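You operate a simulated robot arm through the tools that you are given. There is no shell and no other tool.

The job below is to be done with a simulated two-armed robot. You get a single attempt, and the scene is never put back.

JOB
Tension the conveyor belt to 150 N and jog it to prove it grips.
Fine: free the red knob first, lock it before the jog, then switch the conveyor off.

Only the result counts: the job must be done as asked and must still hold three seconds after the hand-in. Knocking over, shifting, dropping, spilling or breaking anything else fails it.

ROBOT AND FRAMES
Two 7-joint arms with fingered hands on one trunk that stands fixed in place. Base frame: the origin is at the foot of the trunk, x ahead of it, y to its left, z up. Units: cm, rad, N and s.
The left shoulder is at [5, 21.4, 86.9], the right one opposite. With the tool pointing down near the work surface each hand reaches from about 44 to 90 cm from the base axis, measured 20 degrees to its own side. Payload 3 kg a hand.
Tool frame (each hand has its own): the origin (TCP) lies between the finger pads and is the grasp point; the fingertips stand 2.6 cm ahead of it; z points along the fingers, y is the line along which they close. The gripper opens to 13.2 cm. The gripper's body begins 7.3 cm behind the TCP. The gripper is a hand of 3 fingers: y runs from the thumb to the fingers, the wrist lies at [0, 0, -22.9] in the tool frame, and closing takes about 1.5 s.
Orientation is that of the tool frame in the base frame, as [roll, pitch, yaw] about the fixed x, y, z axes, in that order (R = Rz(yaw) Ry(pitch) Rx(roll)). With the fingers straight down and closing along the base's y, the tool's x points along the base's -x, its y along +y and its z along -z.

CONTROLS
- The arms move only by the tool drive_tool. It takes "left_targets", "right_targets" or both (then of equal length, played together; a hand with none holds still); each is a list of rows, each an object of numbers (a shift or turn left out is 0, a gripper value left out holds the last): "dx", "dy", "dz": the shift along the tool's x, y, z in mm; "rx", "ry", "rz": the turn, a rotation vector about the tool's x, y, z in rad. In form: [{"dx": .., "dy": .., "dz": .., "rx": .., "ry": .., "rz": ..}, ...]. A call has 1 to 20 rows; each row shifts and turns the commanded pose from where the row before left it, along the tool's axes as they then stand. "left_claw" and "right_claw" are, for a hand that has rows, the opening in per cent of the stroke, from 0 (shut) to 100 (fully open), set as the call begins (left out, the last holds). Rows are played at 5 a second. More than 5 cm and 0.15 rad between two rows, or a gripper value outside its range, and nothing of the call is played. Where a pose cannot be reached the arm comes as near as it can. A force on the tool above 40 N (or 10 N above the force at the start of the call, whichever is more), or a blocked arm, ends the call early, and 0.2 s more pass. Each finger travels about 7.2 cm/s and halts on what it meets, pressing with about 26 N; the grip force reading is that of the motor and also rises with nothing between the fingers. The clock runs only during rows and for 0.2 s after the last one: add rows that do not move to give the fingers time. The reply holds the time, the measured pose of the TCP, the force on the tool along the base axes, the opening and the grip force, in the units named above and with some noise, with the torque about the TCP (base axes, N m) and any sound that the robot's microphone picked up.
- Cameras (640 x 400 px; columns grow to the right, rows downward): "scene" is now at [3.57, -2.47, 150.53]; the picture's right is [-0.33, -0.94, 0.00], its down [-0.60, 0.21, -0.77] and it looks along [0.72, -0.26, -0.64] (base axes); focal length 331 px, centre (320, 200). "left" rides on the left gripper at [-6.2, 0.3, -9.2] in its tool frame; the picture's right is [-0.05, -1.00, 0.00], its down [0.83, -0.04, -0.56] and it looks along [0.55, -0.03, 0.83] (tool axes); focal length 230 px, centre (320, 200). "right" rides on the right gripper at [6.2, 0.3, -9.2] in its tool frame; the picture's right is [-0.05, 1.00, 0.00], its down [-0.83, -0.04, -0.56] and it looks along [-0.55, -0.03, 0.83] (tool axes); focal length 230 px, centre (320, 200). There is no depth. A picture from a camera that has moved, and an enlarged one, comes with that camera's place and axes in the base frame and with its lens. The place of the scene camera against the robot may be out by one fixed shift of up to 1.2 cm in any direction.
- grab_frame(camera): a new picture of that camera. The clock stands still meanwhile.
- curl_fingers(finger1, finger2, thumb_bend, hand): sets how far each is bent, from 0 (flat) to 1 (curled in); at 0.3 the hand is open as for a grip, at 0.7 the pads meet at the TCP. One left out holds its place. A second passes; each finger stops where it meets its share of the squeeze, and holds until it gets a number again. A gripper value or a shape takes the hand back. It gives what a move gives, with no picture; readings hold the bend of each and the force on the fingers (four entries, about 0 where the hand has none), thumb and palm.
- hand_shape(shape, hand): the hand has 3 fingers and takes this shape, open, in about a second: jaw (thumb against the fingers, like two jaws); tri (thumb and two fingers); tip (a fingertip pinch); poke (one finger out to press); point (the index stretched); flat (the hand flat); cup (the hand cupped); fist (a fist). The gripper value then closes the fingers along that shape, each until it touches; the sizes above hold for jaw. It gives what a move gives, with no picture.
- turn_head(pan, tilt): turns the head with the scene camera to pan (to the left, within 1.501 rad either way) and tilt (down, from -0.506 to 1.204), counted from straight ahead of the robot. It gives what a move gives.
- inspect(camera, box): a new picture of the part [left, top, right, bottom] of that camera's present view, enlarged. The clock stands still meanwhile.
- job_done(): hands the job in; it is judged then, once.

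Places have to be worked out from the pictures, the camera data and where the tool is seen. Open the grippers and draw the arms clear of the work before you hand the job in, unless the task says otherwise.

The tools are called after "Request:" as name(argument=value, ...) on one line, values as JSON. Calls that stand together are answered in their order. drive_tool: Moves the arms, as the interface text tells. Its arguments: {"type":"object","properties":{"left_targets":{"type":"array","items":{"type":"object","properties":{"dx":{"type":"number"},"dy":{"type":"number"},"dz":{"type":"number"},"rx":{"type":"number"},"ry":{"type":"number"},"rz":{"type":"number"}}}},"left_claw":{"type":"number"},"right_targets":{"type":"array","items":{"type":"object","properties":{"dx":{"type":"number"},"dy":{"type":"number"},"dz":{"type":"number"},"rx":{"type":"number"},"ry":{"type":"number"},"rz":{"type":"number"}}}},"right_claw":{"type":"number"}},"required":[]} The other tools are called the same way: hand_shape (shape, hand) gives the hand a shape; curl_fingers (finger1, finger2, thumb_bend, hand) moves the fingers one by one; turn_head (pan, tilt) turns the head that bears the scene camera; grab_frame (camera) takes a picture; inspect (camera, box) takes an enlarged picture of a part of a camera's view; job_done () hands the job in.

At the start:

```text
time_s: 0.0
left_tool_pos: [43.56, -3.45, 123.63]
left_tool_rot: [3.141, 0.0, 2.684]
left_contact_force: [0.5, 0.4, 0.1]
left_ft_torque: [0.01, -0.01, 0.0]
left_opening: 13.2
left_grip_force: 0.0
left_shape: jaw
left_bend: [0.3, 0.3, 0.3]
left_finger forces: [0.1, 0.1, 0.0, 0.1, 0.0, 0.1]
right_tool_pos: [41.66, -47.44, 115.43]
right_tool_rot: [3.14, 0.0, 2.685]
right_contact_force: [0.4, 0.1, -0.1]
right_ft_torque: [-0.02, 0.0, 0.02]
right_opening: 13.17
right_grip_force: 0.2
right_shape: jaw
right_bend: [0.3, 0.3, 0.3]
right_finger forces: [0.1, 0.0, 0.0, 0.1, 0.0, 0.1]
head pan, tilt: [-0.339, 0.695]
```

scene: 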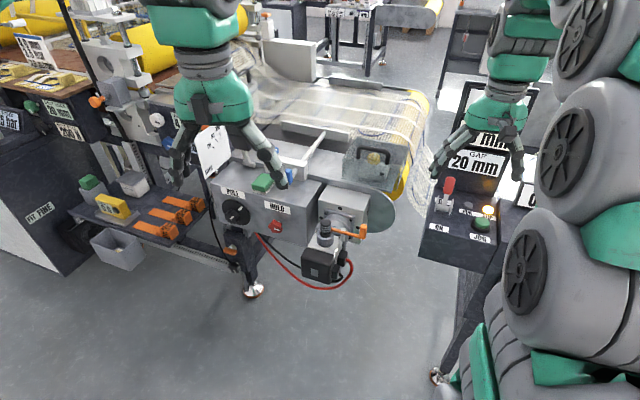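
right: 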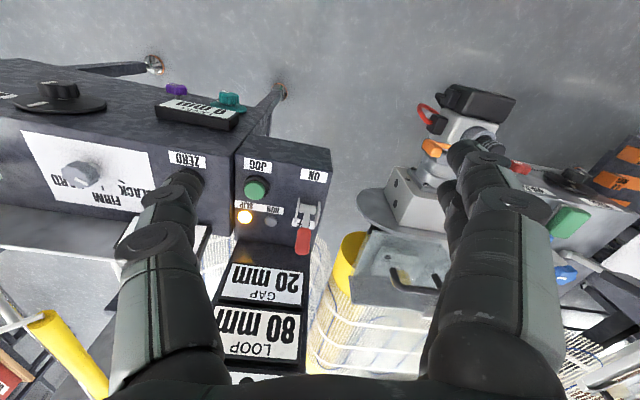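
left: 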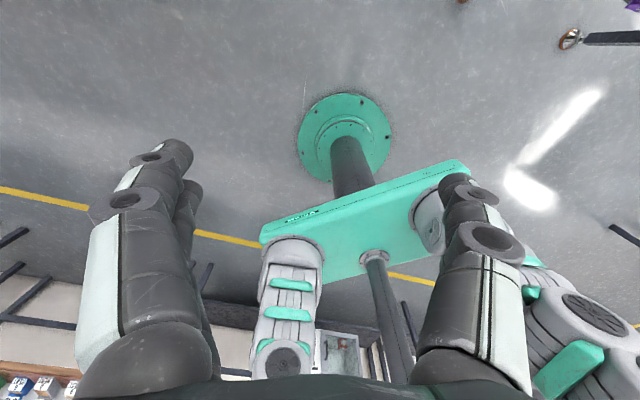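

I start by looking closely at the scene to identify the red knob, tensioner, gauge and switches.

Request:
inspect(camera="scene", box=[180, 120, 440, 300])

Request:
inspect(camera="scene", box=[400, 80, 560, 280])

Request:
inspect(camera="right", box=[140, 120, 340, 400])

Request:
inspect(camera="right", box=[320, 70, 640, 300])

```text
2.22 times, centred on (310, 210) of scene
camera zoom: at [3.57, -2.47, 150.53], right [-0.33, -0.94, 0.0], down [-0.6, 0.21, -0.77], along [0.72, -0.26, -0.64], focal length 736 px, centre (342, 178)
```

zoom: 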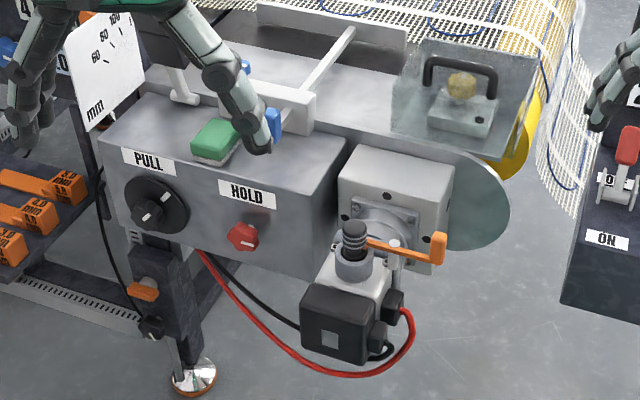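

```text
2.00 times, centred on (480, 180) of scene
camera zoom: at [3.57, -2.47, 150.53], right [-0.33, -0.94, 0.0], down [-0.6, 0.21, -0.77], along [0.72, -0.26, -0.64], focal length 663 px, centre (0, 240)
```

zoom: 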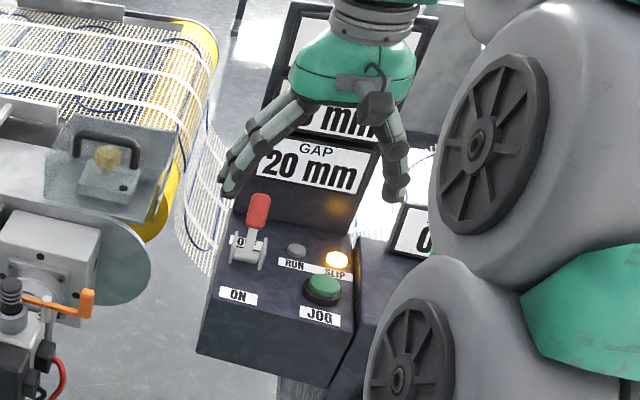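

```text
1.43 times, centred on (240, 260) of right
camera zoom: at [36.2, -44.35, 124.63], right [0.49, 0.87, 0.0], down [0.73, -0.41, 0.56], along [0.48, -0.27, -0.83], focal length 329 px, centre (434, 114)
```

zoom: 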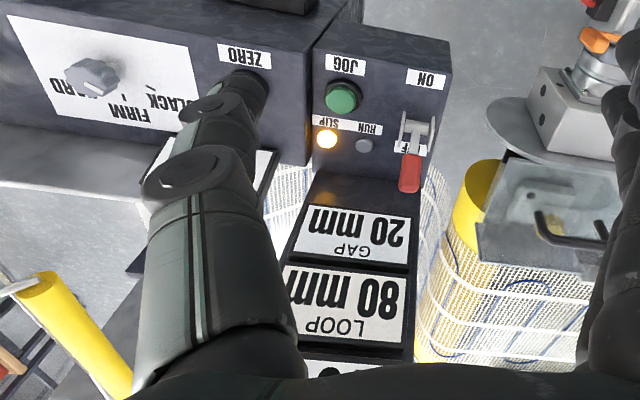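

```text
1.74 times, centred on (480, 185) of right
camera zoom: at [36.2, -44.35, 124.63], right [0.49, 0.87, 0.0], down [0.73, -0.41, 0.56], along [0.48, -0.27, -0.83], focal length 400 px, centre (42, 226)
```

zoom: 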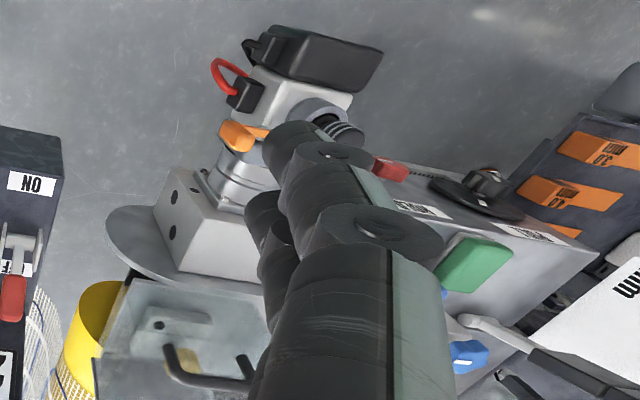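

The left arm blocks part of the view. I turn the head around to see the whole work area before moving.

Request:
turn_head(pan=-0.1, tilt=0.6)

Request:
grab_frame(camera="scene")

Request:
turn_head(pan=-0.8, tilt=0.6)

Request:
grab_frame(camera="scene")

Request:
turn_head(pan=0.5, tilt=0.6)

Request:
grab_frame(camera="scene")

```text
time_s: 0.8
left_tool_pos: [43.61, -3.44, 123.55]
left_tool_rot: [-3.141, -0.001, 2.684]
left_contact_force: [-0.1, -0.1, -0.1]
left_ft_torque: [-0.02, -0.02, 0.0]
left_opening: 13.19
left_grip_force: 0.1
left_shape: jaw
left_bend: [0.3, 0.3, 0.3]
left_finger forces: [0.0, 0.1, 0.0, 0.1, 0.0, 0.1]
right_tool_pos: [41.58, -47.4, 115.39]
right_tool_rot: [3.14, -0.001, 2.684]
right_contact_force: [-0.7, -0.4, 0.3]
right_ft_torque: [-0.01, 0.02, 0.01]
right_opening: 13.19
right_grip_force: 0.1
right_shape: jaw
right_bend: [0.3, 0.3, 0.3]
right_finger forces: [0.0, 0.1, 0.0, 0.0, 0.1, 0.0]
head pan, tilt: [-0.099, 0.6]
```

```text
taken
```

scene: 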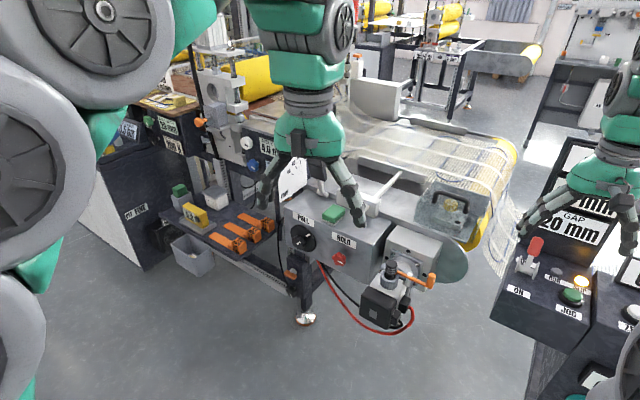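

```text
time_s: 1.8
left_tool_pos: [43.37, -3.5, 123.53]
left_tool_rot: [-3.141, 0.001, 2.685]
left_contact_force: [0.9, 0.2, 0.2]
left_ft_torque: [0.0, -0.03, 0.01]
left_opening: 13.19
left_grip_force: 0.1
left_shape: jaw
left_bend: [0.3, 0.3, 0.3]
left_finger forces: [0.0, 0.0, 0.1, 0.1, 0.0, 0.0]
right_tool_pos: [41.62, -47.32, 115.39]
right_tool_rot: [-3.141, 0.001, 2.684]
right_contact_force: [-0.1, -0.7, 0.2]
right_ft_torque: [-0.03, 0.0, -0.01]
right_opening: 13.2
right_grip_force: 0.1
right_shape: jaw
right_bend: [0.3, 0.3, 0.3]
right_finger forces: [0.1, 0.0, 0.0, 0.0, 0.1, 0.0]
head pan, tilt: [-0.799, 0.6]
```

```text
taken
```

scene: 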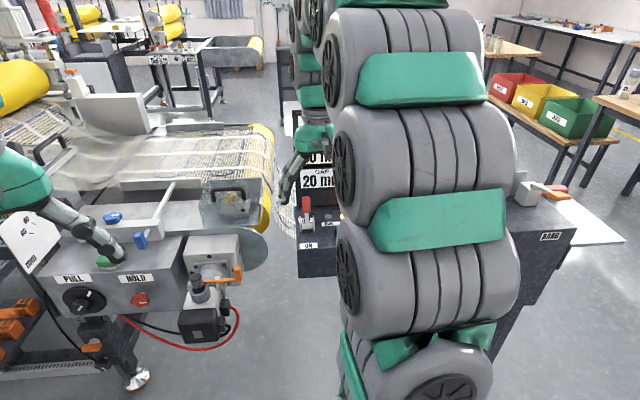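

```text
time_s: 3.3
left_tool_pos: [43.45, -3.41, 123.62]
left_tool_rot: [3.141, 0.0, 2.684]
left_contact_force: [-0.3, 0.6, 0.4]
left_ft_torque: [0.0, 0.02, 0.01]
left_opening: 13.18
left_grip_force: 0.0
left_shape: jaw
left_bend: [0.3, 0.3, 0.3]
left_finger forces: [0.0, 0.0, 0.0, 0.0, 0.0, 0.0]
right_tool_pos: [41.57, -47.4, 115.45]
right_tool_rot: [3.141, 0.0, 2.685]
right_contact_force: [0.1, 0.6, 0.3]
right_ft_torque: [0.02, 0.0, 0.03]
right_opening: 13.18
right_grip_force: 0.2
right_shape: jaw
right_bend: [0.3, 0.3, 0.3]
right_finger forces: [0.0, 0.0, 0.1, 0.0, 0.0, 0.1]
head pan, tilt: [0.499, 0.6]
```

```text
taken
```

scene: 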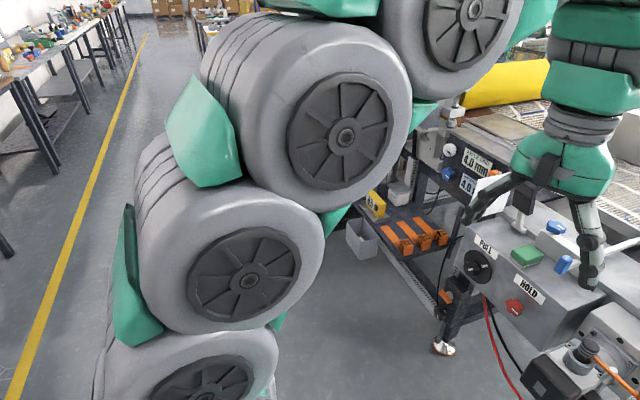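

The right hand camera sees panels on both sides. I inspect the left part of its view (other panels) for the gauges and displays, and the machine between.

Request:
inspect(camera="right", box=[0, 40, 300, 230])

Request:
turn_head(pan=-0.339, tilt=0.5)

Request:
grab_frame(camera="scene")

```text
2.11 times, centred on (150, 135) of right
camera zoom: at [36.2, -44.35, 124.63], right [0.49, 0.87, 0.0], down [0.73, -0.41, 0.56], along [0.48, -0.27, -0.83], focal length 484 px, centre (678, 337)
```

zoom: 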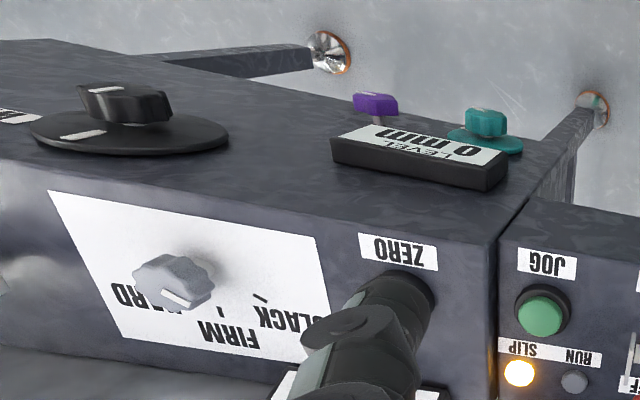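

```text
time_s: 4.5
left_tool_pos: [43.47, -3.45, 123.6]
left_tool_rot: [3.141, 0.001, 2.686]
left_contact_force: [0.6, 0.3, 0.1]
left_ft_torque: [0.0, 0.01, -0.02]
left_opening: 13.17
left_grip_force: 0.1
left_shape: jaw
left_bend: [0.3, 0.3, 0.3]
left_finger forces: [0.1, 0.0, 0.0, 0.0, 0.1, 0.0]
right_tool_pos: [41.56, -47.34, 115.46]
right_tool_rot: [-3.141, 0.001, 2.684]
right_contact_force: [0.1, 0.2, 0.5]
right_ft_torque: [0.02, -0.01, 0.02]
right_opening: 13.17
right_grip_force: 0.1
right_shape: jaw
right_bend: [0.3, 0.3, 0.3]
right_finger forces: [0.0, 0.1, 0.0, 0.0, 0.0, 0.1]
head pan, tilt: [-0.339, 0.499]
```

```text
taken
```

scene: 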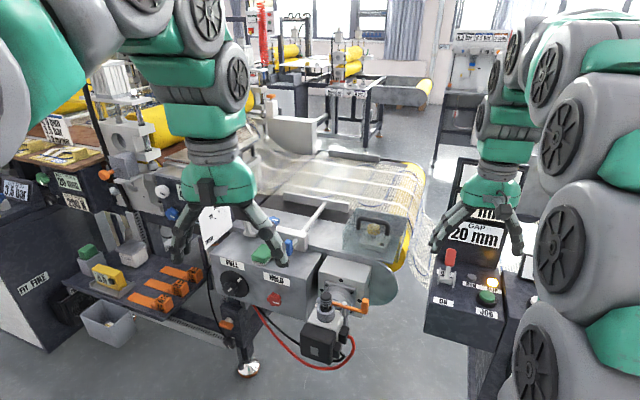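

The left arm hides the gauge area on the machine and the right hand hides the displays. I retract the left arm toward its own side and raise the right one.

Request:
drive_tool(left_targets=[{"dx": 26, "dy": 34}, {"dx": 26, "dy": 34}, {"dx": 26, "dy": 34}, {"dx": 26, "dy": 34}, {"dx": 26, "dy": 34}, {"dx": 26, "dy": 34}], right_targets=[{"dz": -30}, {"dz": -30}, {"dz": -30}, {"dz": -30}, {"dz": -30}, {"dz": -30}])

Request:
turn_head(pan=-0.339, tilt=0.65)

Request:
grab_frame(camera="scene")

Request:
grab_frame(camera="right")

```text
time_s: 5.9
left_tool_pos: [38.82, 21.88, 123.73]
left_tool_rot: [-3.141, -0.001, 2.684]
left_contact_force: [-0.2, -0.8, 0.3]
left_ft_torque: [-0.01, 0.01, -0.01]
left_opening: 13.18
left_grip_force: 0.0
left_shape: jaw
left_bend: [0.3, 0.3, 0.3]
left_finger forces: [0.0, 0.1, 0.0, 0.0, 0.0, 0.0]
right_tool_pos: [41.51, -47.32, 126.43]
right_tool_rot: [3.141, -0.001, 2.685]
right_contact_force: [-0.2, -0.1, 0.3]
right_ft_torque: [0.01, -0.01, 0.0]
right_opening: 13.2
right_grip_force: 0.2
right_shape: jaw
right_bend: [0.3, 0.3, 0.3]
right_finger forces: [0.0, 0.1, 0.0, 0.1, 0.0, 0.0]
right hand out of reach, approached as far as the arm can: row 4, 5, 6
head pan, tilt: [-0.339, 0.499]
```

```text
time_s: 6.6
left_tool_pos: [38.79, 21.79, 123.78]
left_tool_rot: [3.14, -0.001, 2.683]
left_contact_force: [0.2, -0.8, 0.5]
left_ft_torque: [0.02, -0.01, -0.01]
left_opening: 13.17
left_grip_force: 0.1
left_shape: jaw
left_bend: [0.3, 0.3, 0.3]
left_finger forces: [0.0, 0.1, 0.0, 0.0, 0.1, 0.0]
right_tool_pos: [41.4, -47.22, 126.36]
right_tool_rot: [3.141, -0.002, 2.684]
right_contact_force: [0.1, 0.0, -0.5]
right_ft_torque: [0.02, 0.01, 0.02]
right_opening: 13.17
right_grip_force: 0.1
right_shape: jaw
right_bend: [0.3, 0.3, 0.3]
right_finger forces: [0.0, 0.1, 0.1, 0.0, 0.0, 0.0]
head pan, tilt: [-0.339, 0.649]
```

```text
taken
```

scene: 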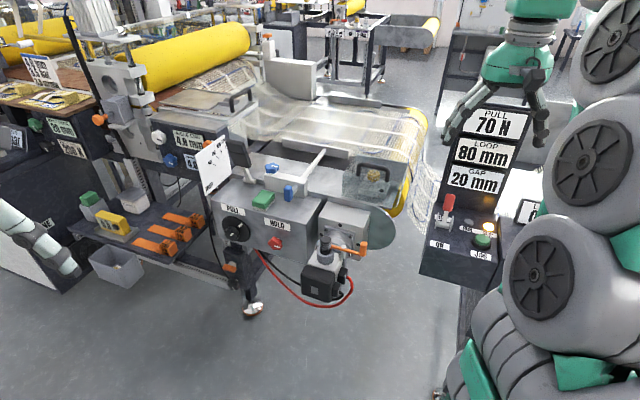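

```text
taken
camera right: at [36.12, -44.27, 135.52], right [0.49, 0.87, 0.0], down [0.73, -0.41, 0.56], along [0.48, -0.27, -0.83], focal length 230 px, centre (320, 200)
```

right: 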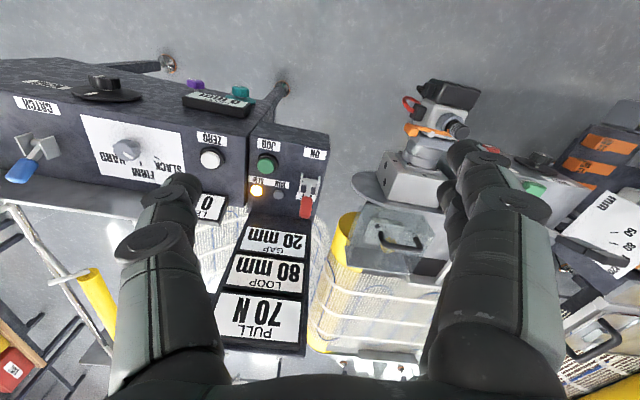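

The display now reads PULL 70 N; the HOLD knob is red, the PULL dial is black, and the switch panel has an ON/OFF lever, RUN/SLIP lamps and JOG. I enlarge each of these.

Request:
inspect(camera="scene", box=[410, 180, 520, 270])

Request:
inspect(camera="scene", box=[190, 150, 330, 280])

Request:
inspect(camera="right", box=[190, 110, 340, 240])

Request:
inspect(camera="right", box=[460, 130, 640, 280])

```text
4.44 times, centred on (465, 225) of scene
camera zoom: at [3.73, -2.52, 150.93], right [-0.33, -0.94, 0.0], down [-0.57, 0.2, -0.8], along [0.75, -0.26, -0.6], focal length 1473 px, centre (-324, 89)
```

zoom: 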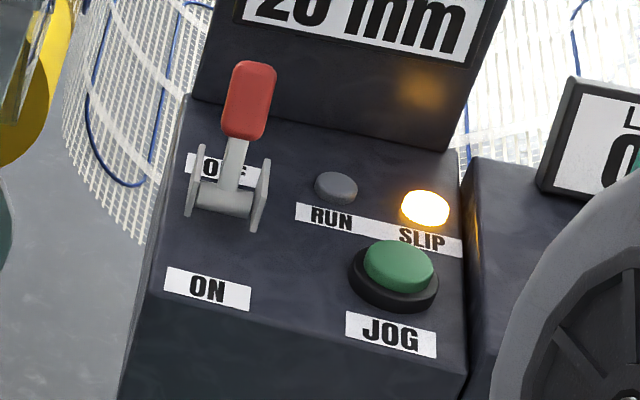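

```text
3.08 times, centred on (260, 215) of scene
camera zoom: at [3.73, -2.52, 150.93], right [-0.33, -0.94, 0.0], down [-0.57, 0.2, -0.8], along [0.75, -0.26, -0.6], focal length 1020 px, centre (505, 154)
```

zoom: 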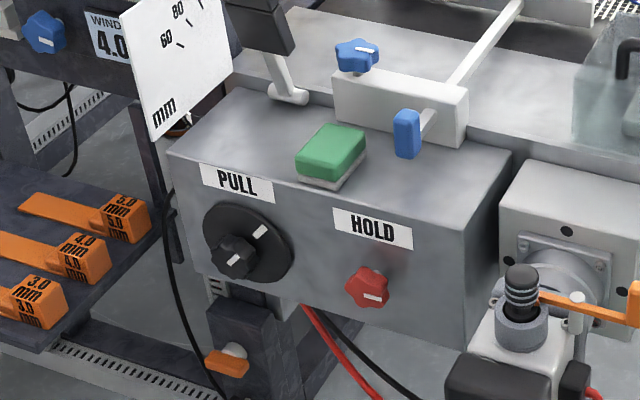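

```text
3.08 times, centred on (265, 175) of right
camera zoom: at [36.12, -44.27, 135.52], right [0.49, 0.87, 0.0], down [0.73, -0.41, 0.56], along [0.48, -0.27, -0.83], focal length 708 px, centre (489, 277)
```

zoom: 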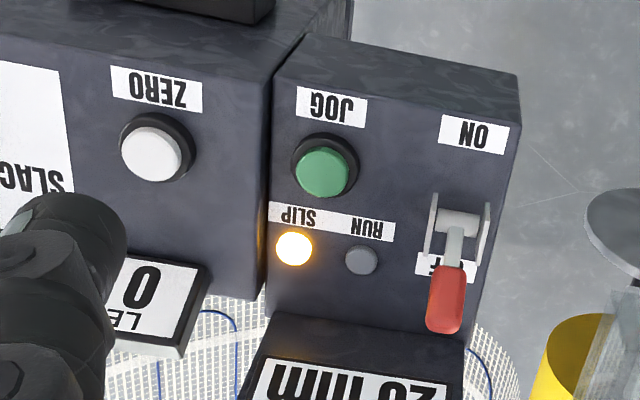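

```text
2.67 times, centred on (550, 205) of right
camera zoom: at [36.12, -44.27, 135.52], right [0.49, 0.87, 0.0], down [0.73, -0.41, 0.56], along [0.48, -0.27, -0.83], focal length 614 px, centre (-293, 187)
```

zoom: 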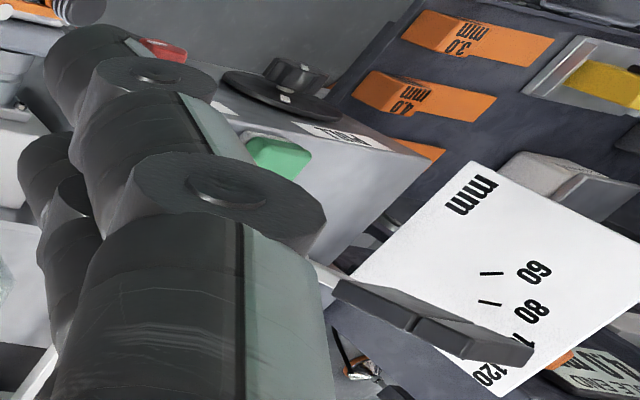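

The lever leans to OFF, SLIP is lit, and PULL reads 70 N. By triangulation the HOLD knob is near (80,-14,75) and the PULL knob near (89,-3,76) on a vertical face; I bring the left hand forward and pitch it to point horizontally, so its camera can see the face.

Request:
drive_tool(left_targets=[{"dx": -36.8, "dy": -6.4, "dz": 26.3}, {"dx": -36.8, "dy": -6.4, "dz": 26.3}, {"dx": -36.8, "dy": -6.4, "dz": 26.3}, {"dx": -36.8, "dy": -6.4, "dz": 26.3}, {"dx": -36.8, "dy": -6.4, "dz": 26.3}, {"dx": -36.8, "dy": -6.4, "dz": 26.3}, {"dx": -36.8, "dy": -6.4, "dz": 26.3}, {"dx": -36.8, "dy": -6.4, "dz": 26.3}, {"dx": -36.8, "dy": -6.4, "dz": 26.3}, {"ry": -0.1428}, {"ry": -0.1428}, {"ry": -0.1428}, {"ry": -0.1428}, {"ry": -0.1428}, {"ry": -0.1428}, {"ry": -0.1428}, {"ry": -0.1428}, {"ry": -0.1428}, {"ry": -0.1428}, {"ry": -0.1428}])

Request:
grab_frame(camera="left")

Request:
grab_frame(camera="scene")

```text
time_s: 10.8
left_tool_pos: [66.71, -1.4, 109.28]
left_tool_rot: [3.052, 1.445, 2.616]
left_contact_force: [0.4, 0.3, -0.5]
left_ft_torque: [0.0, -0.03, 0.03]
left_opening: 13.2
left_grip_force: 0.1
left_shape: jaw
left_bend: [0.3, 0.3, 0.3]
left_finger forces: [0.0, 0.0, 0.0, 0.0, 0.0, 0.0]
left hand out of reach, approached as far as the arm can: row 18, 19, 20
right_tool_pos: [41.59, -47.25, 126.4]
right_tool_rot: [3.141, 0.0, 2.684]
right_contact_force: [0.7, -1.1, 0.3]
right_ft_torque: [0.02, -0.02, 0.03]
right_opening: 13.2
right_grip_force: 0.0
right_shape: jaw
right_bend: [0.3, 0.3, 0.3]
right_finger forces: [0.0, 0.1, 0.0, 0.0, 0.0, 0.1]
head pan, tilt: [-0.339, 0.649]
```

```text
taken
camera left: at [59.12, 2.45, 116.65], right [-0.41, -0.91, 0.04], down [-0.61, 0.24, -0.76], along [0.68, -0.34, -0.65], focal length 230 px, centre (320, 200)
```

left: 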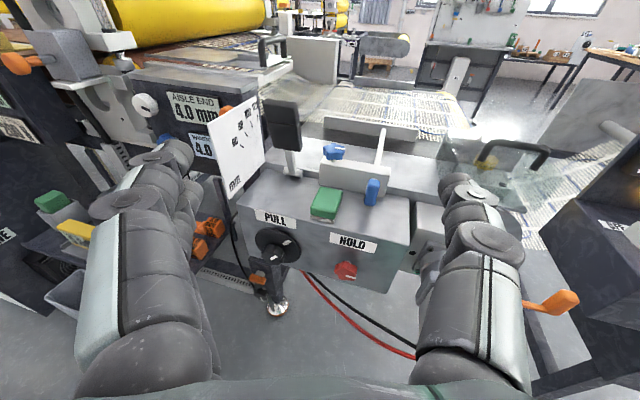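

```text
taken
```

scene: 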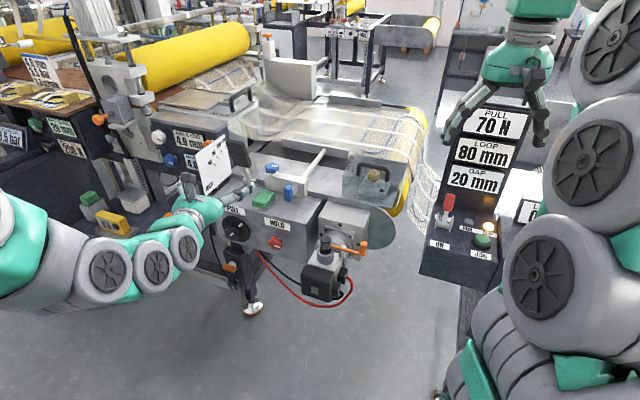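

The left camera sees both knobs and its rays agree with my triangulation. I enlarge that view to read the knob shapes and the face direction.

Request:
inspect(camera="left", box=[230, 180, 410, 300])

Request:
inspect(camera="left", box=[310, 220, 390, 290])

Request:
inspect(camera="left", box=[235, 205, 325, 285])

```text
3.33 times, centred on (320, 240) of left
camera zoom: at [59.12, 2.45, 116.65], right [-0.41, -0.91, 0.04], down [-0.61, 0.24, -0.76], along [0.68, -0.34, -0.65], focal length 767 px, centre (320, 67)
```

zoom: 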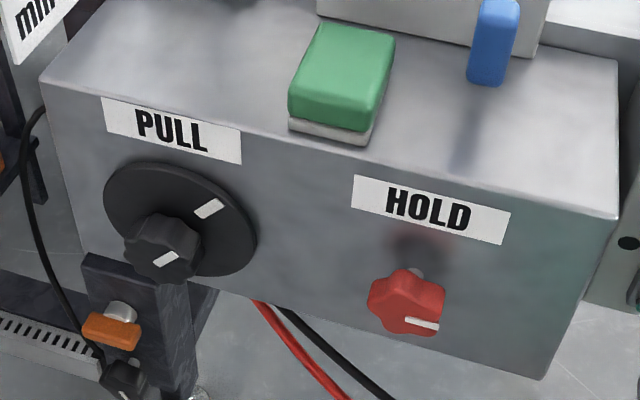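

```text
5.71 times, centred on (350, 255) of left
camera zoom: at [59.12, 2.45, 116.65], right [-0.41, -0.91, 0.04], down [-0.61, 0.24, -0.76], along [0.68, -0.34, -0.65], focal length 1315 px, centre (149, -114)
```

zoom: 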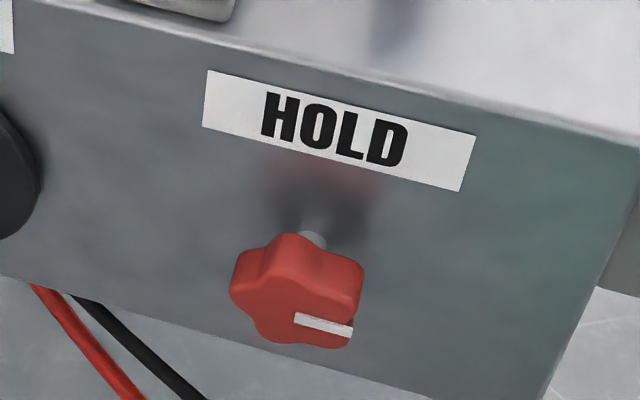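

```text
5.00 times, centred on (280, 245) of left
camera zoom: at [59.12, 2.45, 116.65], right [-0.41, -0.91, 0.04], down [-0.61, 0.24, -0.76], along [0.68, -0.34, -0.65], focal length 1150 px, centre (520, -25)
```

zoom: 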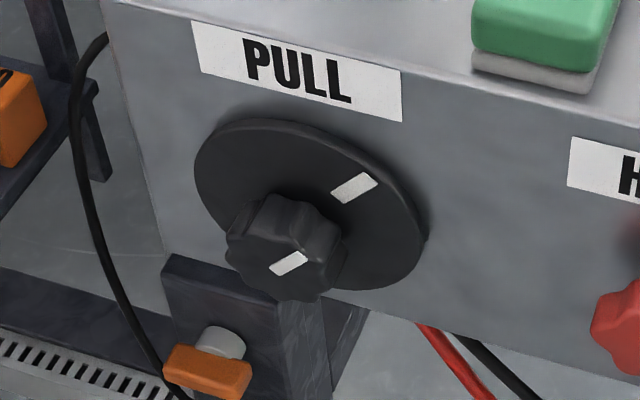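

HOLD is a 5-lobe knob about 4.8 cm wide on a stem, and PULL is a knob on a disc; the face's inward normal is about (0.76,-0.65,0). I lower the left hand and yaw it to face the panel squarely, and check where it lands.

Request:
drive_tool(left_targets=[{"dx": 37.5, "dy": -9, "dz": 4.4, "rx": 0.062}, {"dx": 37.5, "dy": -9, "dz": 4.4, "rx": 0.062}, {"dx": 37.5, "dy": -9, "dz": 4.4, "rx": 0.062}, {"dx": 37.5, "dy": -9, "dz": 4.4, "rx": 0.062}, {}, {}])

Request:
grab_frame(camera="left")

```text
time_s: 12.2
left_tool_pos: [65.91, -4.58, 98.05]
left_tool_rot: [-3.04, 1.489, 2.565]
left_contact_force: [-0.3, -0.9, 0.0]
left_ft_torque: [0.03, 0.03, 0.02]
left_opening: 13.19
left_grip_force: 0.0
left_shape: jaw
left_bend: [0.3, 0.3, 0.3]
left_finger forces: [0.0, 0.0, 0.0, 0.1, 0.0, 0.1]
left hand out of reach, approached as far as the arm can: row 1
right_tool_pos: [41.58, -47.23, 126.32]
right_tool_rot: [-3.14, 0.001, 2.684]
right_contact_force: [0.6, -0.6, 1.5]
right_ft_torque: [0.02, -0.01, 0.03]
right_opening: 13.19
right_grip_force: 0.1
right_shape: jaw
right_bend: [0.3, 0.3, 0.3]
right_finger forces: [0.1, 0.0, 0.0, 0.1, 0.1, 0.1]
head pan, tilt: [-0.339, 0.649]
```

```text
taken
camera left: at [59.23, 1.28, 104.99], right [-0.62, -0.78, 0.06], down [-0.51, 0.35, -0.78], along [0.59, -0.52, -0.62], focal length 230 px, centre (320, 200)
```

left: 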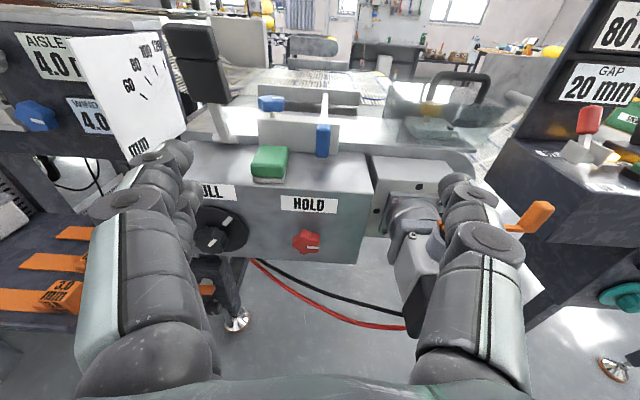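

The commanded pose restarts from the reached pose, so I'll base moves on measured poses. I enlarge the current left view for a better fix.

Request:
inspect(camera="left", box=[180, 130, 400, 280])

Request:
inspect(camera="left", box=[270, 190, 350, 270])

Request:
grab_frame(camera="scene")

```text
2.67 times, centred on (290, 205) of left
camera zoom: at [59.23, 1.28, 104.99], right [-0.62, -0.78, 0.06], down [-0.51, 0.35, -0.78], along [0.59, -0.52, -0.62], focal length 614 px, centre (400, 187)
```

zoom: 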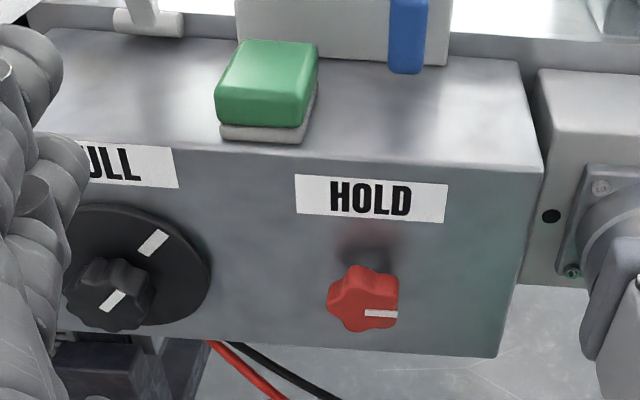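

```text
5.00 times, centred on (310, 230) of left
camera zoom: at [59.23, 1.28, 104.99], right [-0.62, -0.78, 0.06], down [-0.51, 0.35, -0.78], along [0.59, -0.52, -0.62], focal length 1150 px, centre (370, 50)
```

zoom: 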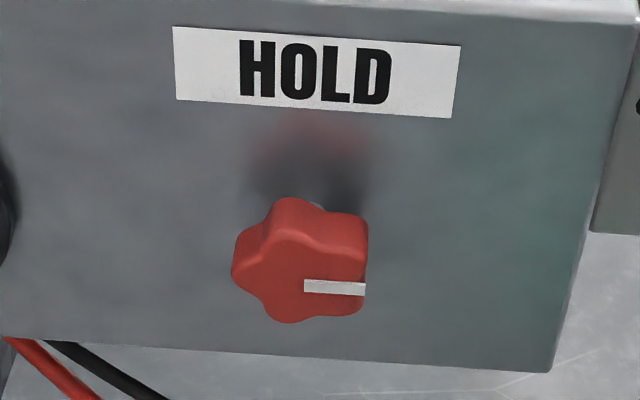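

```text
taken
```

scene: 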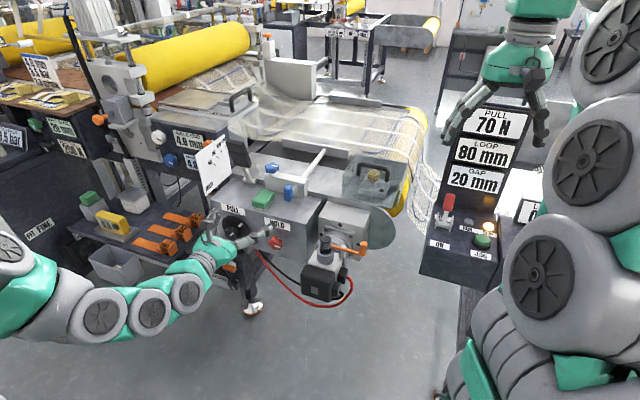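

The knob sits about 3–4 cm proud of the face near z≈74. I level the hand and lower it to about 12 cm in front of the HOLD knob, partially closing the fingers for clearance, then look again.

Request:
drive_tool(left_targets=[{"rx": 0.027, "ry": -0.081}, {"dx": 39.2, "dy": 2.5, "dz": 9.1}, {"dx": 39.2, "dy": 2.5, "dz": 9.1}, {"dx": 39.2, "dy": 2.5, "dz": 9.1}, {"dx": 39.2, "dy": 2.5, "dz": 9.1}, {"dx": 39.2, "dy": 2.5, "dz": 9.1}, {"dx": 39.2, "dy": 2.5, "dz": 9.1}, {}, {}], left_claw=65)

Request:
grab_frame(camera="left")

Request:
grab_frame(camera="scene")

```text
time_s: 14.2
left_tool_pos: [70.76, -7.1, 74.67]
left_tool_rot: [-1.371, 1.561, -2.078]
left_contact_force: [0.3, -0.2, -0.7]
left_ft_torque: [0.0, 0.0, -0.01]
left_opening: 8.6
left_grip_force: 0.1
left_shape: jaw
left_bend: [0.7, 0.7, 0.67]
left_finger forces: [0.0, 0.0, 0.0, 0.1, 0.1, 0.0]
right_tool_pos: [41.43, -47.23, 126.34]
right_tool_rot: [-3.14, -0.001, 2.682]
right_contact_force: [-0.5, -0.7, 0.1]
right_ft_torque: [0.01, -0.01, -0.04]
right_opening: 13.21
right_grip_force: 0.0
right_shape: jaw
right_bend: [0.3, 0.3, 0.3]
right_finger forces: [0.0, 0.0, 0.0, 0.0, 0.0, 0.0]
head pan, tilt: [-0.339, 0.649]
```

```text
taken
camera left: at [63.96, -0.73, 80.87], right [-0.65, -0.76, 0.06], down [-0.45, 0.32, -0.83], along [0.61, -0.57, -0.55], focal length 230 px, centre (320, 200)
```

left: 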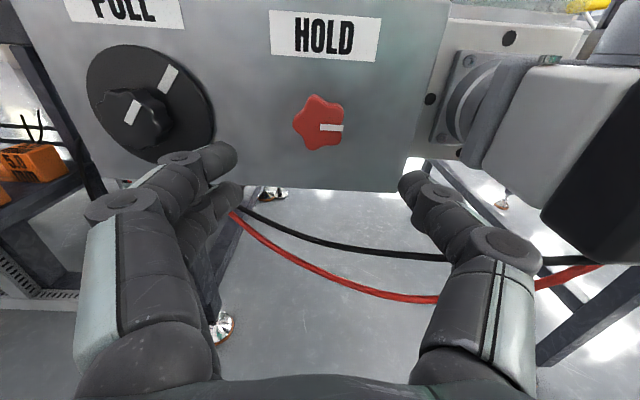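

```text
taken
```

scene: 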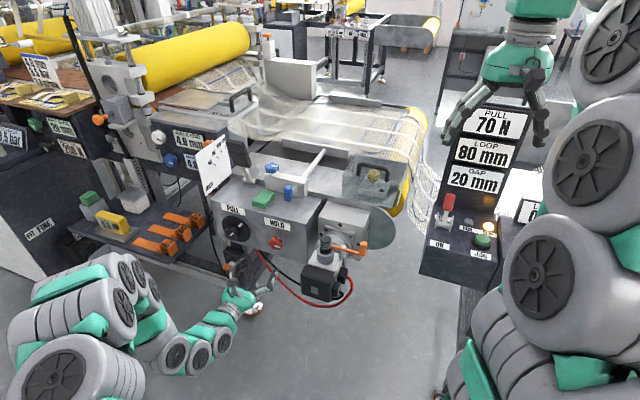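

The hand is now level and square to the face, with HOLD straight ahead. I enlarge to get the knob centre precisely before the approach.

Request:
inspect(camera="left", box=[260, 60, 400, 200])

Request:
inspect(camera="scene", box=[190, 200, 330, 320])

```text
2.86 times, centred on (330, 130) of left
camera zoom: at [63.96, -0.73, 80.87], right [-0.65, -0.76, 0.06], down [-0.45, 0.32, -0.83], along [0.61, -0.57, -0.55], focal length 657 px, centre (291, 400)
```

zoom: 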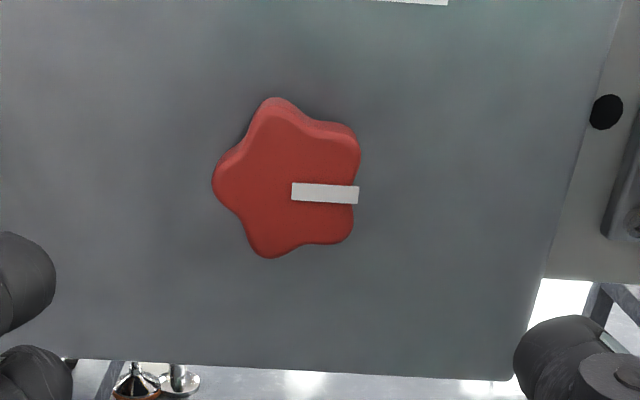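

```text
3.33 times, centred on (260, 260) of scene
camera zoom: at [3.73, -2.52, 150.93], right [-0.33, -0.94, 0.0], down [-0.57, 0.2, -0.8], along [0.75, -0.26, -0.6], focal length 1104 px, centre (520, 0)
```

zoom: 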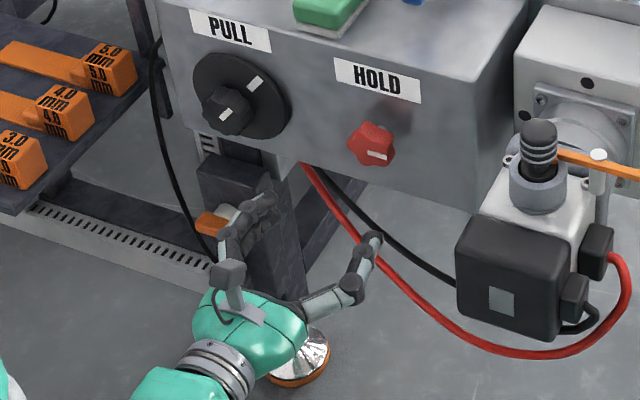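

The knob centre lies on the hand's axis, about 4 mm above the TCP line, with lobes suited to thumb-on-the-right valley and fingers straddling the left lobe. I approach along the tool axis to about 10 cm further.

Request:
drive_tool(left_targets=[{"dx": -3.6, "dz": 30}, {"dz": 30}, {"dz": 25}, {"dz": 15}, {}, {}])

Request:
grab_frame(camera="left")

Request:
inspect(camera="scene", box=[190, 180, 330, 300])

```text
time_s: 15.6
left_tool_pos: [78.57, -13.67, 74.9]
left_tool_rot: [-1.401, 1.56, -2.108]
left_contact_force: [0.0, -0.2, -0.9]
left_ft_torque: [-0.01, -0.01, 0.01]
left_opening: 8.61
left_grip_force: 0.1
left_shape: jaw
left_bend: [0.7, 0.7, 0.67]
left_finger forces: [0.0, 0.0, 0.0, 0.0, 0.0, 0.0]
right_tool_pos: [41.61, -47.19, 126.49]
right_tool_rot: [3.141, 0.0, 2.684]
right_contact_force: [-0.5, 1.2, -0.2]
right_ft_torque: [-0.01, 0.01, 0.0]
right_opening: 13.21
right_grip_force: 0.0
right_shape: jaw
right_bend: [0.3, 0.3, 0.3]
right_finger forces: [0.1, 0.0, 0.0, 0.0, 0.0, 0.0]
head pan, tilt: [-0.339, 0.649]
```

```text
taken
camera left: at [71.82, -7.36, 81.09], right [-0.65, -0.76, 0.06], down [-0.45, 0.32, -0.83], along [0.61, -0.57, -0.55], focal length 230 px, centre (320, 200)
```

left: 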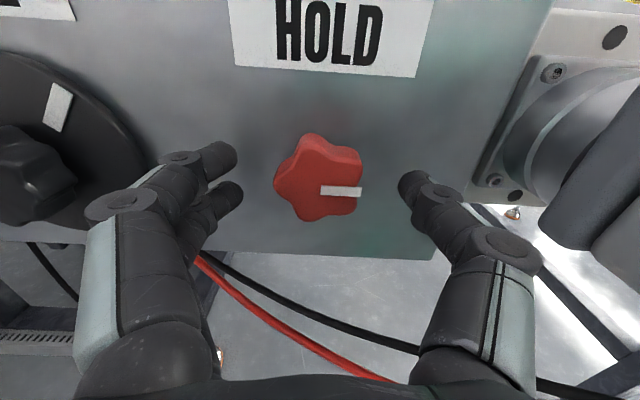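

```text
3.33 times, centred on (260, 240) of scene
camera zoom: at [3.73, -2.52, 150.93], right [-0.33, -0.94, 0.0], down [-0.57, 0.2, -0.8], along [0.75, -0.26, -0.6], focal length 1104 px, centre (520, 67)
```

zoom: 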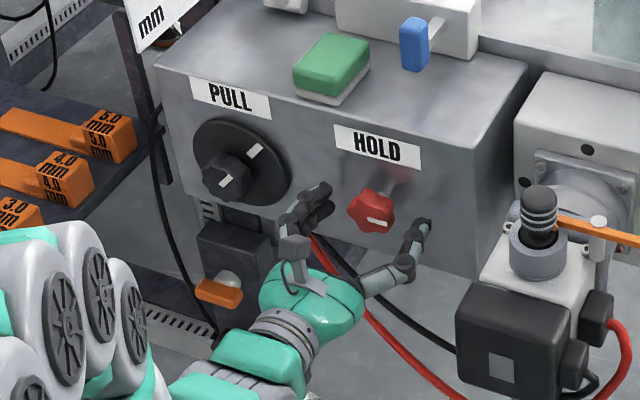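

The knob front is about 0.7 cm ahead of the TCP and centred. I go 11 mm deeper and close the fingers on it.

Request:
drive_tool(left_targets=[{"dx": -2.5, "dz": 11}, {}, {}])

Request:
drive_tool(left_targets=[{}, {}, {}, {}, {}, {}, {}, {}], left_claw=0)

Request:
grab_frame(camera="left")

Request:
inspect(camera="scene", box=[190, 180, 330, 300])

```text
time_s: 16.4
left_tool_pos: [79.27, -14.35, 75.13]
left_tool_rot: [-1.387, 1.562, -2.093]
left_contact_force: [-0.4, 0.1, 0.3]
left_ft_torque: [0.0, 0.03, 0.01]
left_opening: 8.62
left_grip_force: 0.1
left_shape: jaw
left_bend: [0.7, 0.7, 0.67]
left_finger forces: [0.0, 0.0, 0.1, 0.0, 0.1, 0.1]
right_tool_pos: [41.48, -47.13, 126.43]
right_tool_rot: [3.142, 0.0, 2.684]
right_contact_force: [-0.5, -0.2, 0.8]
right_ft_torque: [-0.01, -0.04, -0.02]
right_opening: 13.19
right_grip_force: 0.0
right_shape: jaw
right_bend: [0.3, 0.3, 0.3]
right_finger forces: [0.1, 0.0, 0.0, 0.0, 0.0, 0.1]
head pan, tilt: [-0.339, 0.649]
```

```text
time_s: 18.2
left_tool_pos: [79.34, -14.37, 74.98]
left_tool_rot: [-1.377, 1.561, -2.084]
left_contact_force: [6.5, -6.6, -0.9]
left_ft_torque: [0.0, 0.0, -0.06]
left_opening: 3.34
left_grip_force: 26.4
left_shape: jaw
left_bend: [0.73, 0.73, 0.7]
left_finger forces: [12.3, 12.5, 0.1, 0.0, 24.3, 0.1]
right_tool_pos: [41.5, -47.31, 126.33]
right_tool_rot: [-3.141, -0.001, 2.685]
right_contact_force: [-0.7, 0.1, -0.2]
right_ft_torque: [0.04, 0.02, 0.0]
right_opening: 13.2
right_grip_force: 0.0
right_shape: jaw
right_bend: [0.3, 0.3, 0.3]
right_finger forces: [0.1, 0.0, 0.0, 0.0, 0.0, 0.0]
head pan, tilt: [-0.339, 0.649]
```

```text
taken
camera left: at [72.47, -8.08, 81.22], right [-0.65, -0.76, 0.06], down [-0.45, 0.32, -0.83], along [0.61, -0.57, -0.55], focal length 230 px, centre (320, 200)
```

left: 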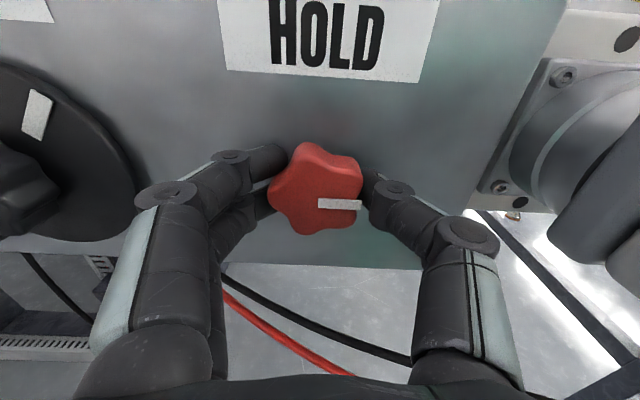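

```text
3.33 times, centred on (260, 240) of scene
camera zoom: at [3.74, -2.53, 150.93], right [-0.33, -0.94, 0.0], down [-0.57, 0.2, -0.8], along [0.75, -0.26, -0.6], focal length 1104 px, centre (520, 67)
```

zoom: 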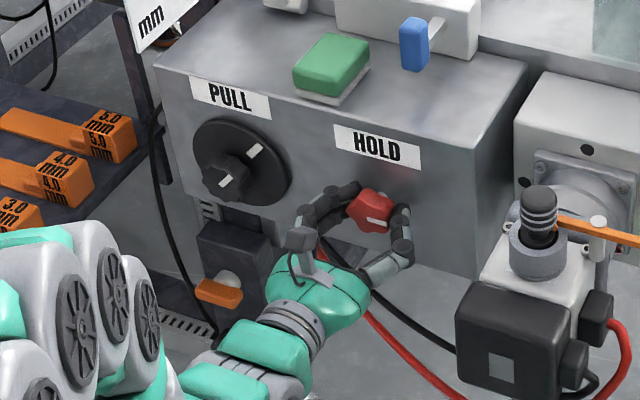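

The grip holds (26 N, fingers on both sides). I turn counter-clockwise (rz negative) by 0.5 rad and watch the mark and torque.

Request:
drive_tool(left_targets=[{"rz": -0.1}, {"rz": -0.1}, {"rz": -0.1}, {"rz": -0.1}, {"rz": -0.1}])

Request:
grab_frame(camera="left")

Request:
inspect(camera="scene", box=[190, 180, 330, 300])

```text
time_s: 19.4
left_tool_pos: [79.4, -14.36, 75.1]
left_tool_rot: [-1.569, 1.06, -2.275]
left_contact_force: [3.6, -5.4, 2.2]
left_ft_torque: [-0.01, -0.05, -0.11]
left_opening: 3.31
left_grip_force: 26.0
left_shape: jaw
left_bend: [0.73, 0.73, 0.7]
left_finger forces: [12.1, 12.0, 0.0, 0.0, 26.5, 0.0]
right_tool_pos: [41.49, -47.34, 126.36]
right_tool_rot: [3.141, 0.001, 2.684]
right_contact_force: [-1.1, -0.2, -1.4]
right_ft_torque: [0.04, -0.01, -0.03]
right_opening: 13.17
right_grip_force: 0.1
right_shape: jaw
right_bend: [0.3, 0.3, 0.3]
right_finger forces: [0.1, 0.1, 0.1, 0.0, 0.0, 0.0]
head pan, tilt: [-0.339, 0.649]
```

```text
taken
camera left: at [74.42, -5.83, 80.34], right [-0.55, -0.64, 0.53], down [-0.71, 0.02, -0.7], along [0.44, -0.77, -0.47], focal length 230 px, centre (320, 200)
```

left: 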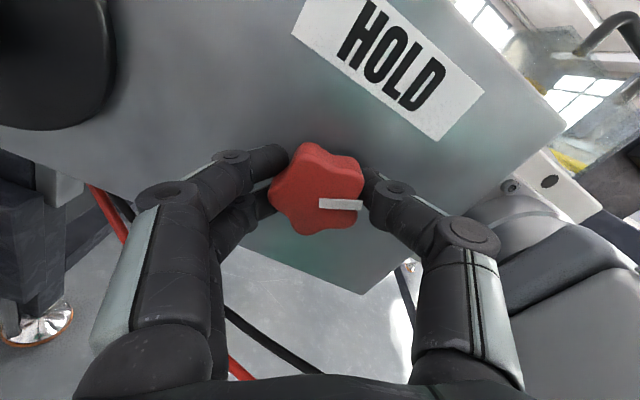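

```text
3.33 times, centred on (260, 240) of scene
camera zoom: at [3.73, -2.53, 150.93], right [-0.33, -0.94, 0.0], down [-0.57, 0.2, -0.8], along [0.75, -0.26, -0.6], focal length 1104 px, centre (520, 67)
```

zoom: 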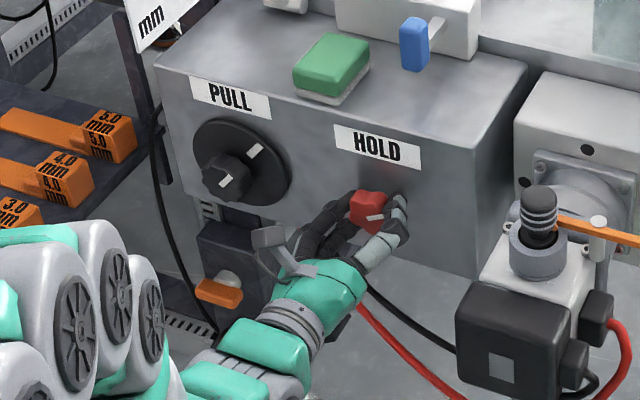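

The knob turns with the hand at low torque. I continue counter-clockwise another 1.0 rad, watching for a stop or click.

Request:
drive_tool(left_targets=[{"rz": -0.1}, {"rz": -0.1}, {"rz": -0.1}, {"rz": -0.1}, {"rz": -0.1}])

Request:
drive_tool(left_targets=[{"rz": -0.1}, {"rz": -0.1}, {"rz": -0.1}, {"rz": -0.1}, {"rz": -0.1}])

Request:
grab_frame(camera="left")

Request:
grab_frame(camera="scene")

```text
time_s: 20.6
left_tool_pos: [79.48, -14.27, 75.26]
left_tool_rot: [-1.571, 0.558, -2.277]
left_contact_force: [5.3, -11.0, -3.4]
left_ft_torque: [0.01, -0.04, -0.18]
left_opening: 3.23
left_grip_force: 26.1
left_shape: jaw
left_bend: [0.73, 0.73, 0.7]
left_finger forces: [12.8, 14.7, 0.1, 0.0, 24.9, 0.1]
right_tool_pos: [41.42, -47.28, 126.44]
right_tool_rot: [-3.141, 0.001, 2.685]
right_contact_force: [-1.1, 0.0, 0.6]
right_ft_torque: [-0.02, 0.02, -0.02]
right_opening: 13.21
right_grip_force: 0.0
right_shape: jaw
right_bend: [0.3, 0.3, 0.3]
right_finger forces: [0.1, 0.0, 0.0, 0.1, 0.1, 0.0]
head pan, tilt: [-0.339, 0.649]
```

```text
time_s: 21.8
left_tool_pos: [79.49, -14.32, 75.05]
left_tool_rot: [-1.568, 0.161, -2.276]
left_contact_force: [3.9, -5.0, 0.2]
left_ft_torque: [-0.04, -0.1, 0.0]
left_opening: 3.29
left_grip_force: 25.5
left_shape: jaw
left_bend: [0.73, 0.73, 0.7]
left_finger forces: [12.2, 12.2, 0.0, 0.1, 24.5, 0.0]
left hand out of reach, approached as far as the arm can: row 5
right_tool_pos: [41.54, -47.31, 126.34]
right_tool_rot: [3.141, 0.0, 2.684]
right_contact_force: [0.5, -0.4, 0.4]
right_ft_torque: [-0.04, 0.03, -0.01]
right_opening: 13.21
right_grip_force: 0.1
right_shape: jaw
right_bend: [0.3, 0.3, 0.3]
right_finger forces: [0.0, 0.0, 0.0, 0.1, 0.0, 0.0]
head pan, tilt: [-0.339, 0.649]
```

```text
taken
camera left: at [76.29, -3.61, 75.84], right [-0.07, -0.08, 0.99], down [-0.96, -0.27, -0.09], along [0.28, -0.96, -0.06], focal length 230 px, centre (320, 200)
```

left: 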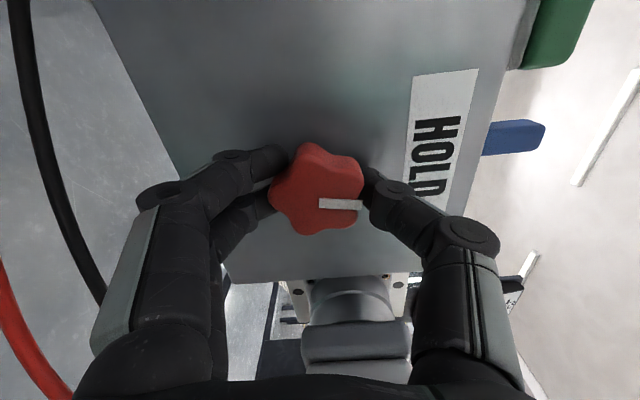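

```text
taken
```

scene: 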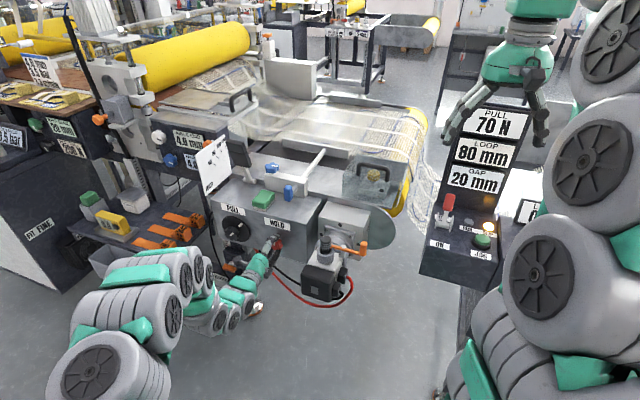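

No stop felt yet and the wrist is at its limit after 1.4 rad. I open, rotate the hand back two lobe pitches (2.51 rad), and will regrip to see if the knob turns further.

Request:
drive_tool(left_targets=[{}, {}, {}, {"rz": 0.1478}, {"rz": 0.1478}, {"rz": 0.1478}, {"rz": 0.1478}, {"rz": 0.1478}, {"rz": 0.1478}, {"rz": 0.1478}, {"rz": 0.1478}, {"rz": 0.1478}, {"rz": 0.1478}, {"rz": 0.1478}, {"rz": 0.1478}, {"rz": 0.1478}, {"rz": 0.1478}, {"rz": 0.1478}, {"rz": 0.1478}, {"rz": 0.1478}], left_claw=65)

Request:
grab_frame(camera="left")

Request:
inspect(camera="scene", box=[190, 180, 330, 300])

```text
time_s: 26.0
left_tool_pos: [79.36, -14.37, 75.06]
left_tool_rot: [1.57, 0.464, 0.863]
left_contact_force: [0.0, 0.3, 0.0]
left_ft_torque: [0.02, -0.03, 0.0]
left_opening: 8.56
left_grip_force: 0.0
left_shape: jaw
left_bend: [0.7, 0.7, 0.68]
left_finger forces: [0.0, 0.1, 0.1, 0.0, 0.0, 0.1]
right_tool_pos: [41.52, -47.28, 126.35]
right_tool_rot: [3.141, 0.001, 2.683]
right_contact_force: [-0.4, -0.1, 0.7]
right_ft_torque: [0.01, -0.01, 0.03]
right_opening: 13.2
right_grip_force: 0.0
right_shape: jaw
right_bend: [0.3, 0.3, 0.3]
right_finger forces: [0.0, 0.1, 0.0, 0.1, 0.0, 0.0]
head pan, tilt: [-0.339, 0.649]
```

```text
taken
camera left: at [68.79, -12.38, 78.19], right [-0.32, -0.38, -0.87], down [0.05, 0.91, -0.41], along [0.95, -0.17, -0.27], focal length 230 px, centre (320, 200)
```

left: 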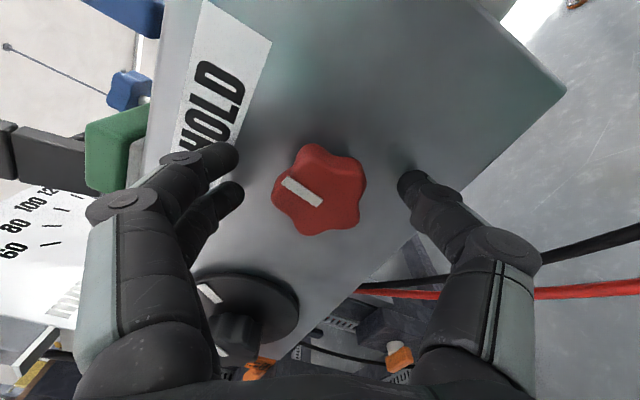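

```text
3.33 times, centred on (260, 240) of scene
camera zoom: at [3.73, -2.52, 150.93], right [-0.33, -0.94, 0.0], down [-0.57, 0.2, -0.8], along [0.75, -0.26, -0.6], focal length 1104 px, centre (520, 67)
```

zoom: 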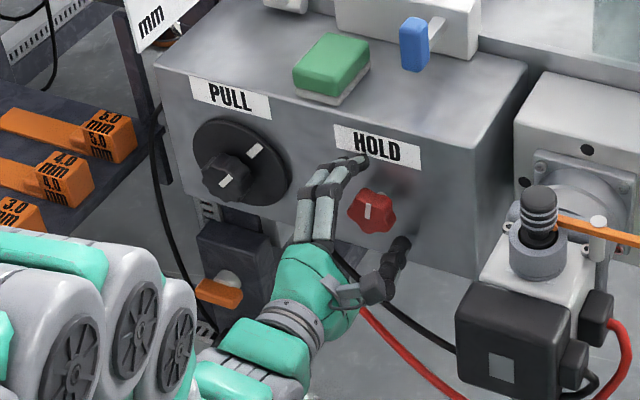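

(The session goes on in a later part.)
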